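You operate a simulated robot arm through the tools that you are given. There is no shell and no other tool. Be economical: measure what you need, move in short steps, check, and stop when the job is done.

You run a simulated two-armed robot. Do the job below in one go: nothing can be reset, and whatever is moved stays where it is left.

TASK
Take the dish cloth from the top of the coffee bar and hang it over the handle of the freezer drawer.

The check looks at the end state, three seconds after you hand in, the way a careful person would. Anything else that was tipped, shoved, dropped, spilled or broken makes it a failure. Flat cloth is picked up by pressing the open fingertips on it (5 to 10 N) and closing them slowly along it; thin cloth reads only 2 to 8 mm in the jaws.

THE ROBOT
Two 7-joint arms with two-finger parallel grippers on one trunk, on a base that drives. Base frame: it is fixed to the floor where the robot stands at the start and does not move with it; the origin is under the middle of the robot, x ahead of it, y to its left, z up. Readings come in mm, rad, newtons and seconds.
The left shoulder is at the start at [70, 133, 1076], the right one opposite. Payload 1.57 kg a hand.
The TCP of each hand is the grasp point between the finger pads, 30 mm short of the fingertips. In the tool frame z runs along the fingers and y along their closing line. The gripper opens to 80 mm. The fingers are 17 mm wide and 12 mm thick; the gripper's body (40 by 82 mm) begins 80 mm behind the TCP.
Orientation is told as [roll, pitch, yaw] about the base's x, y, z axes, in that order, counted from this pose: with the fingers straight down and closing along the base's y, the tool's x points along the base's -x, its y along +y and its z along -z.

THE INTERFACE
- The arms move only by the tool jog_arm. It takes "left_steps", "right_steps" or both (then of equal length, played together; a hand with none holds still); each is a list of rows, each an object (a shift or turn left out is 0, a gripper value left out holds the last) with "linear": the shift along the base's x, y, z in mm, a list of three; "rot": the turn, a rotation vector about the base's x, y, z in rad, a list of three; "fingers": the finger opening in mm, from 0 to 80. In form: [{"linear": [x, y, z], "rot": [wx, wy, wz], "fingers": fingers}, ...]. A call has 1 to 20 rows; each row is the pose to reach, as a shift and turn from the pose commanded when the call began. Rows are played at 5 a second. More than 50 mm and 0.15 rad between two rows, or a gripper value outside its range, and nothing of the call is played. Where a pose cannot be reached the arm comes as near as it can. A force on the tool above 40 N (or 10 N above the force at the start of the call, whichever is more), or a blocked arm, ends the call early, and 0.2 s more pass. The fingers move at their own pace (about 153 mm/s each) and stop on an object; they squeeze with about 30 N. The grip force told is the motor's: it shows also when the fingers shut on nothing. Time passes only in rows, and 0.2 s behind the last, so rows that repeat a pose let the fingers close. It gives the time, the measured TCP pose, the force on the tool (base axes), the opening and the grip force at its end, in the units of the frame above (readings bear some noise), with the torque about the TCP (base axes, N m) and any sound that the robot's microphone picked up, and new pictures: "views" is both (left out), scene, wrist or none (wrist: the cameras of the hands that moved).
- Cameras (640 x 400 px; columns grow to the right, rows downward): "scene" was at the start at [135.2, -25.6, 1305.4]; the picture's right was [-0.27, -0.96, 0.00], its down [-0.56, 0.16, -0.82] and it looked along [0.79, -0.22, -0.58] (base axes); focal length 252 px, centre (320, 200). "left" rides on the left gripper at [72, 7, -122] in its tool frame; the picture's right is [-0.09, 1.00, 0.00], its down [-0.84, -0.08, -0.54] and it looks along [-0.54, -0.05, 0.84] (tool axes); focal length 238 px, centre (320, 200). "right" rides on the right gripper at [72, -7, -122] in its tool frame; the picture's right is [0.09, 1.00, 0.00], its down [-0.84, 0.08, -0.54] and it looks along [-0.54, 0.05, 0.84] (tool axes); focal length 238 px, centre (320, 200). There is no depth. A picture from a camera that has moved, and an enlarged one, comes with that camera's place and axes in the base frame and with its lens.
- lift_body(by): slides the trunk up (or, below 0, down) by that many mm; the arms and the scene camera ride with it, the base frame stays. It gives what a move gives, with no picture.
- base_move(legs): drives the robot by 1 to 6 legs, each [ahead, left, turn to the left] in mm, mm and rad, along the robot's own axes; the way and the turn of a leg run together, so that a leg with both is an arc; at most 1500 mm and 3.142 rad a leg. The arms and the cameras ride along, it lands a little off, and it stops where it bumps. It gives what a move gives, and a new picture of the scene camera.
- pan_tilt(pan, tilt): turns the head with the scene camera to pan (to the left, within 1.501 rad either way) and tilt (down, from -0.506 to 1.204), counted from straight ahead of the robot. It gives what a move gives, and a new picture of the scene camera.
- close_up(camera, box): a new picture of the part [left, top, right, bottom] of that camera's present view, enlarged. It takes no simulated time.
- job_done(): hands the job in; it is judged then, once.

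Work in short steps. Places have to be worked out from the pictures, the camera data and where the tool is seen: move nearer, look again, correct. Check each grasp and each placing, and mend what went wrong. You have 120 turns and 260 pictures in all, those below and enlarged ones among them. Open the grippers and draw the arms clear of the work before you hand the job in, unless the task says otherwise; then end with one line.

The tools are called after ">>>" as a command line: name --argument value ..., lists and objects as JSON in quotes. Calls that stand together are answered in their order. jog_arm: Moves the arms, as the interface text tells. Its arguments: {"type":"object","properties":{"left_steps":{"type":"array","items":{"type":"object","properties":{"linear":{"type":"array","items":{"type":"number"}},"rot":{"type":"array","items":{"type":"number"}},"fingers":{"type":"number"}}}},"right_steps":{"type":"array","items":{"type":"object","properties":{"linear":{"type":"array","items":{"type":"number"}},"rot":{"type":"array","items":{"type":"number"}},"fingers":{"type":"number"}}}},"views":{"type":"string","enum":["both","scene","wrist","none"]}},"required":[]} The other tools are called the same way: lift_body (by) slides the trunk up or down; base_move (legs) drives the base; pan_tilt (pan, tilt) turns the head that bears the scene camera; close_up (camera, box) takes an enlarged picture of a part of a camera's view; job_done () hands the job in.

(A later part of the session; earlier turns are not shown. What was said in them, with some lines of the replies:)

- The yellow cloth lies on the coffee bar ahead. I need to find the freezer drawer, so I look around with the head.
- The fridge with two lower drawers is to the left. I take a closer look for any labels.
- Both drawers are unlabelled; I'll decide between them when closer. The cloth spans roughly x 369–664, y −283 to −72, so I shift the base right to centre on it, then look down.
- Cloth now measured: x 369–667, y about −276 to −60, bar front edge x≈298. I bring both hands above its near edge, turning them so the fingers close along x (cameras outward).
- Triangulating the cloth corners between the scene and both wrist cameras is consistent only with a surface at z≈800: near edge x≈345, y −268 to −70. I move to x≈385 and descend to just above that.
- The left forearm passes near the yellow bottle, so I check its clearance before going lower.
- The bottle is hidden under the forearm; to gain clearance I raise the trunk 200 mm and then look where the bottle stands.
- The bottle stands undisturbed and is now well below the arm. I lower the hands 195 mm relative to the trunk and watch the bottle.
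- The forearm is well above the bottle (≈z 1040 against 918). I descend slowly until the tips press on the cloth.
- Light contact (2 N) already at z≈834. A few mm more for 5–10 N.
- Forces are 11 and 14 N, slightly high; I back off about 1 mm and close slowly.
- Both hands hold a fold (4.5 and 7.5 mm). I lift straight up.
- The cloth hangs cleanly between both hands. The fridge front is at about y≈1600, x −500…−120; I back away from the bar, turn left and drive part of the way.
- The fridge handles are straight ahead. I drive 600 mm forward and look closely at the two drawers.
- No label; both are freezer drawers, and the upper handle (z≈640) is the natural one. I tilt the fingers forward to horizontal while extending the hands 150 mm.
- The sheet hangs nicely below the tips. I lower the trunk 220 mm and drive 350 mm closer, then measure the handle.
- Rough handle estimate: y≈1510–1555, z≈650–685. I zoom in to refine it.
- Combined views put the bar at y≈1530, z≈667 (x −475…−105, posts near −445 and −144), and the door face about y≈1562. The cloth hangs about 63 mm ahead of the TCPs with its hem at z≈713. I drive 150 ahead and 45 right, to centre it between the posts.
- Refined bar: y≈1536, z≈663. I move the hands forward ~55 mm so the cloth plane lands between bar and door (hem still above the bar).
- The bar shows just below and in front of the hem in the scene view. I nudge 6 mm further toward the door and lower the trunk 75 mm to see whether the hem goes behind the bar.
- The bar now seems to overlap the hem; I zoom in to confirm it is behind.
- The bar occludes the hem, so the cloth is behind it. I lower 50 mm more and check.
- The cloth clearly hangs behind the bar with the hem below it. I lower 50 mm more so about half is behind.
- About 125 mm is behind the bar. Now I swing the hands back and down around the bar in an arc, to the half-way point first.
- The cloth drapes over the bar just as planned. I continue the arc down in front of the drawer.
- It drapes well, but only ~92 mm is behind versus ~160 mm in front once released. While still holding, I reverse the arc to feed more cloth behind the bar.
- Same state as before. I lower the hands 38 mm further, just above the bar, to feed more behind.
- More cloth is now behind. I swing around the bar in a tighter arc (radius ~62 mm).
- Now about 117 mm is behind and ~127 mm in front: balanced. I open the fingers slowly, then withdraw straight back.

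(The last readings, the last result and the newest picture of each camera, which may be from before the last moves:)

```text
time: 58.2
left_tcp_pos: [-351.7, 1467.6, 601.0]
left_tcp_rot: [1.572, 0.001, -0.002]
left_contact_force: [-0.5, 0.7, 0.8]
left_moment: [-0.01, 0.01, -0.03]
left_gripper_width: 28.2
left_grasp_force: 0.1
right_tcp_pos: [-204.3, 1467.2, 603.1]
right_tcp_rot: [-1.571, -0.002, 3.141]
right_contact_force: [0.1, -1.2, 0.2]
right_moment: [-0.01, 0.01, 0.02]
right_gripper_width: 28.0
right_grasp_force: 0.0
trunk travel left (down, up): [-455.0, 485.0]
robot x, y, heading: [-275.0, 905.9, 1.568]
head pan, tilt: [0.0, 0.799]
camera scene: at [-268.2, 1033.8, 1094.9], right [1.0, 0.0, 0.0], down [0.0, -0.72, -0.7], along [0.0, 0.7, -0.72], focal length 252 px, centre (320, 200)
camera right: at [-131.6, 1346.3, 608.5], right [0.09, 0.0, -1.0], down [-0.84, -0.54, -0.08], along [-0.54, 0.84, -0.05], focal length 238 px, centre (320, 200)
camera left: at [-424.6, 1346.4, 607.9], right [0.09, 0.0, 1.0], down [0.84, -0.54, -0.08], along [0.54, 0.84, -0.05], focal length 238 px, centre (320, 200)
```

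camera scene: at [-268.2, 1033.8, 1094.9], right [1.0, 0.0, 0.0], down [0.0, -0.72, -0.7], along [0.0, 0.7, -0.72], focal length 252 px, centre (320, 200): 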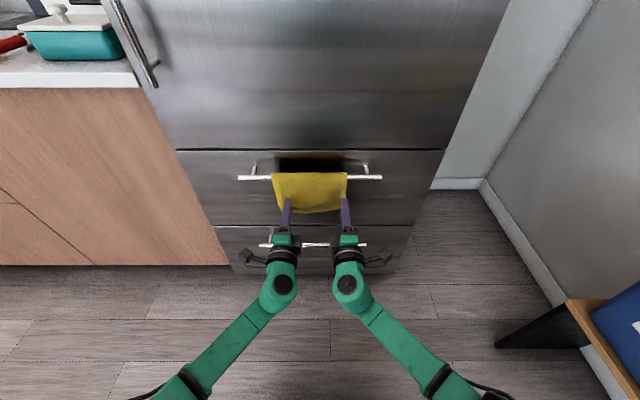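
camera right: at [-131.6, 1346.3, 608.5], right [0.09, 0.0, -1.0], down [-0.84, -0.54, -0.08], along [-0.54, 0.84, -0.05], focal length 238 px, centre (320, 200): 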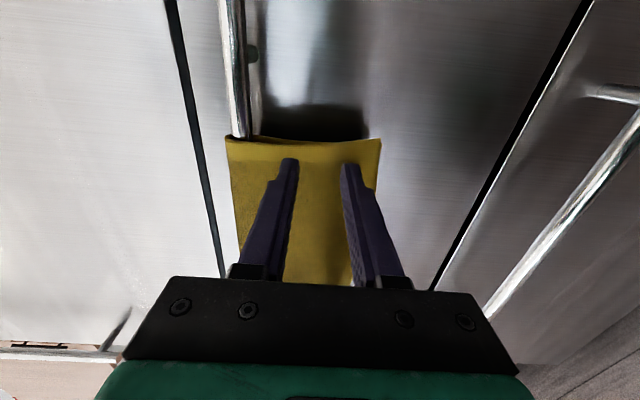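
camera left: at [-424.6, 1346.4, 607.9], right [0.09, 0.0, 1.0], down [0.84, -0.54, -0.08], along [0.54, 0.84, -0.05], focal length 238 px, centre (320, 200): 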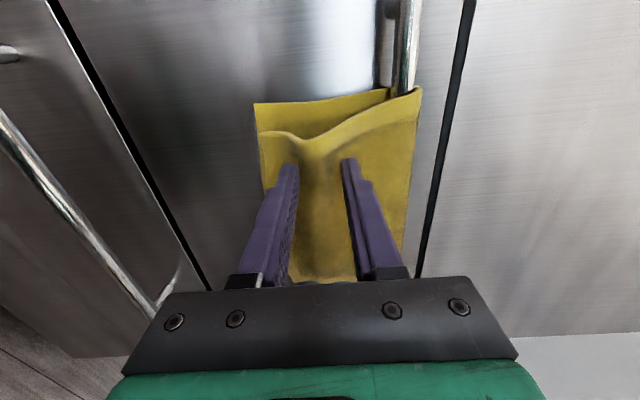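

The cloth is released and hangs balanced over the bar. I withdraw both hands straight back.

>>> jog_arm --left_steps '[{"linear": [0, -15, 0]}, {"linear": [0, -40, 0]}, {"linear": [0, -80, 0]}, {"linear": [0, -125, 0]}, {"linear": [0, -170, 0]}]' --right_steps '[{"linear": [0, -15, 0]}, {"linear": [0, -40, 0]}, {"linear": [0, -80, 0]}, {"linear": [0, -125, 0]}, {"linear": [0, -170, 0]}]'

>>> base_move --legs '[[-200, 0, 0]]'

>>> close_up --camera "scene" --box '[200, 100, 440, 260]'

>>> close_up --camera "left" --box '[0, 0, 640, 400]'

```text
time: 59.4
left_tcp_pos: [-352.4, 1298.5, 603.5]
left_tcp_rot: [1.572, -0.001, 0.001]
left_contact_force: [-0.5, 0.1, 0.1]
left_moment: [-0.03, 0.01, 0.0]
left_gripper_width: 28.0
left_grasp_force: 0.1
right_tcp_pos: [-205.5, 1296.4, 603.3]
right_tcp_rot: [-1.573, -0.003, 3.142]
right_contact_force: [-0.2, -0.3, 0.2]
right_moment: [-0.02, -0.01, 0.02]
right_gripper_width: 28.0
right_grasp_force: 0.1
trunk travel left (down, up): [-455.0, 485.0]
robot x, y, heading: [-270.9, 904.0, 1.568]
head pan, tilt: [0.0, 0.799]
camera scene: at [-268.2, 1032.8, 1095.1], right [1.0, 0.0, 0.0], down [0.0, -0.72, -0.7], along [0.0, 0.7, -0.72], focal length 252 px, centre (320, 200)
camera right: at [-133.5, 1175.4, 609.7], right [0.09, 0.0, -1.0], down [-0.84, -0.54, -0.08], along [-0.54, 0.84, -0.05], focal length 238 px, centre (320, 200)
camera left: at [-424.3, 1177.0, 608.9], right [0.09, 0.0, 1.0], down [0.84, -0.54, -0.08], along [0.54, 0.84, -0.05], focal length 238 px, centre (320, 200)
```

scene: 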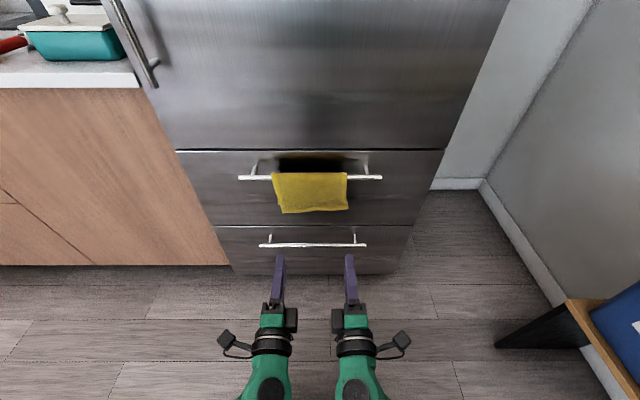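
right: 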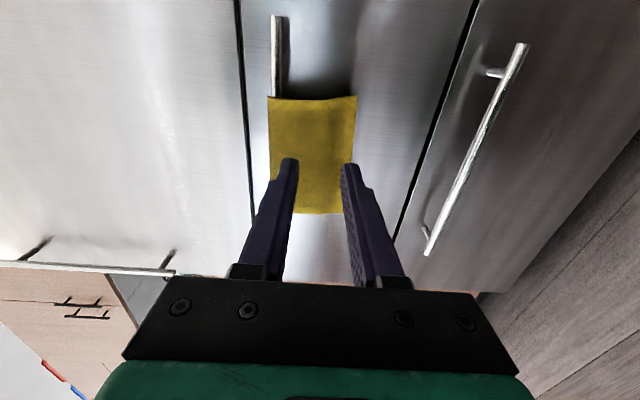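
left: 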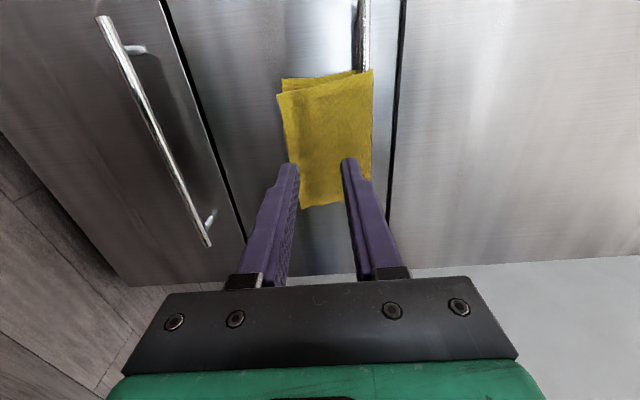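

```text
time: 61.0
left_tcp_pos: [-351.3, 1100.8, 602.1]
left_tcp_rot: [1.573, 0.001, -0.004]
left_contact_force: [0.9, 0.2, -0.2]
left_moment: [0.01, 0.0, 0.0]
left_gripper_width: 28.4
left_grasp_force: 0.1
right_tcp_pos: [-204.8, 1097.8, 603.0]
right_tcp_rot: [-1.571, -0.001, 3.138]
right_contact_force: [0.5, 0.0, 0.3]
right_moment: [-0.07, 0.0, -0.04]
right_gripper_width: 28.0
right_grasp_force: 0.2
trunk travel left (down, up): [-455.0, 485.0]
robot x, y, heading: [-272.6, 706.4, 1.56]
head pan, tilt: [0.0, 0.799]
camera scene: at [-268.5, 833.8, 1095.0], right [1.0, -0.01, 0.0], down [0.0, -0.72, -0.7], along [0.0, 0.7, -0.72], focal length 252 px, centre (320, 200)
```

scene: 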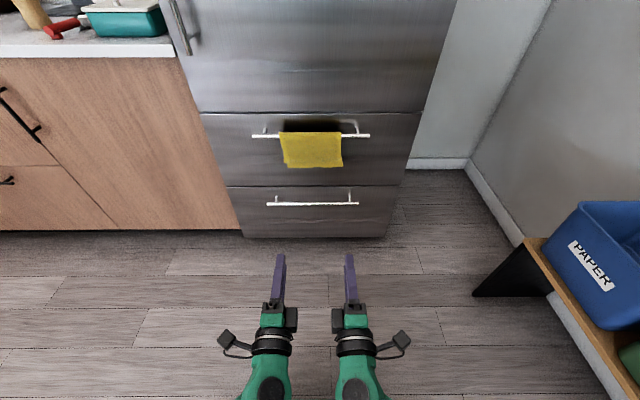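

```text
2.50 times, centred on (320, 180) of scene
camera zoom: at [-268.5, 833.8, 1095.0], right [1.0, -0.01, 0.0], down [0.0, -0.72, -0.7], along [0.0, 0.7, -0.72], focal length 630 px, centre (320, 250)
```

zoom: 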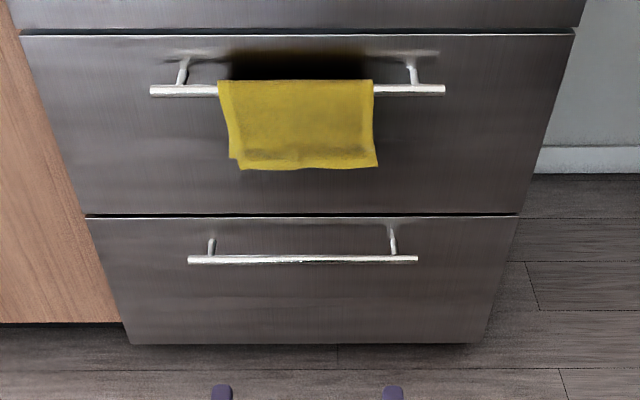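

```text
1.00 times, centred on (320, 200) of left
camera zoom: at [-424.1, 979.0, 608.7], right [0.09, 0.0, 1.0], down [0.83, -0.55, -0.08], along [0.54, 0.84, -0.05], focal length 238 px, centre (320, 200)
```

zoom: 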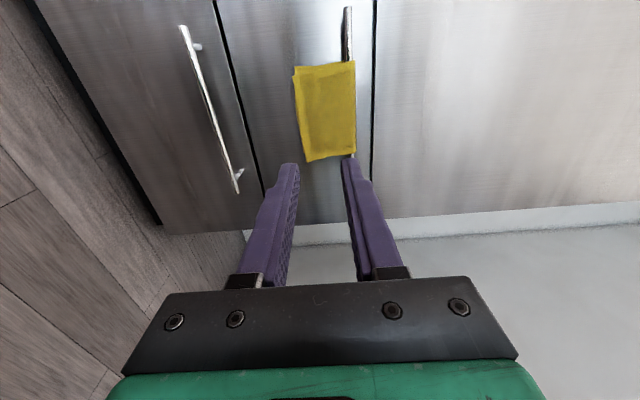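

The cloth hangs evenly over the upper freezer-drawer handle, nothing else touched and the drawers closed. I open the grippers fully and hand in.

>>> jog_arm --left_steps '[{"fingers": 80}, {"fingers": 80}]' --right_steps '[{"fingers": 80}, {"fingers": 80}]' --views "scene"

>>> job_done

```text
time: 61.6
left_tcp_pos: [-351.1, 1099.9, 602.2]
left_tcp_rot: [1.571, -0.001, -0.002]
left_contact_force: [0.6, -0.5, -0.4]
left_moment: [-0.02, 0.01, 0.0]
left_gripper_width: 80.1
left_grasp_force: 0.1
right_tcp_pos: [-205.0, 1098.9, 603.2]
right_tcp_rot: [-1.573, -0.002, 3.138]
right_contact_force: [0.3, 0.3, -1.5]
right_moment: [-0.03, -0.01, 0.01]
right_gripper_width: 79.9
right_grasp_force: 0.1
trunk travel left (down, up): [-455.0, 485.0]
robot x, y, heading: [-274.3, 704.0, 1.562]
head pan, tilt: [0.0, 0.799]
camera scene: at [-268.5, 834.5, 1094.9], right [1.0, -0.01, 0.0], down [0.0, -0.72, -0.7], along [0.0, 0.7, -0.72], focal length 252 px, centre (320, 200)
```

scene: 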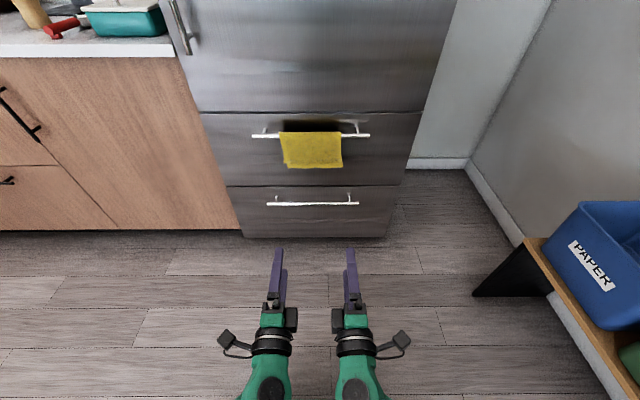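

```text
The job is handed in.
```

The dish cloth hangs evenly over the handle of the upper of the fridge's two bottom drawers; neither drawer was labelled, so taking that one as the freezer drawer was my judgement.
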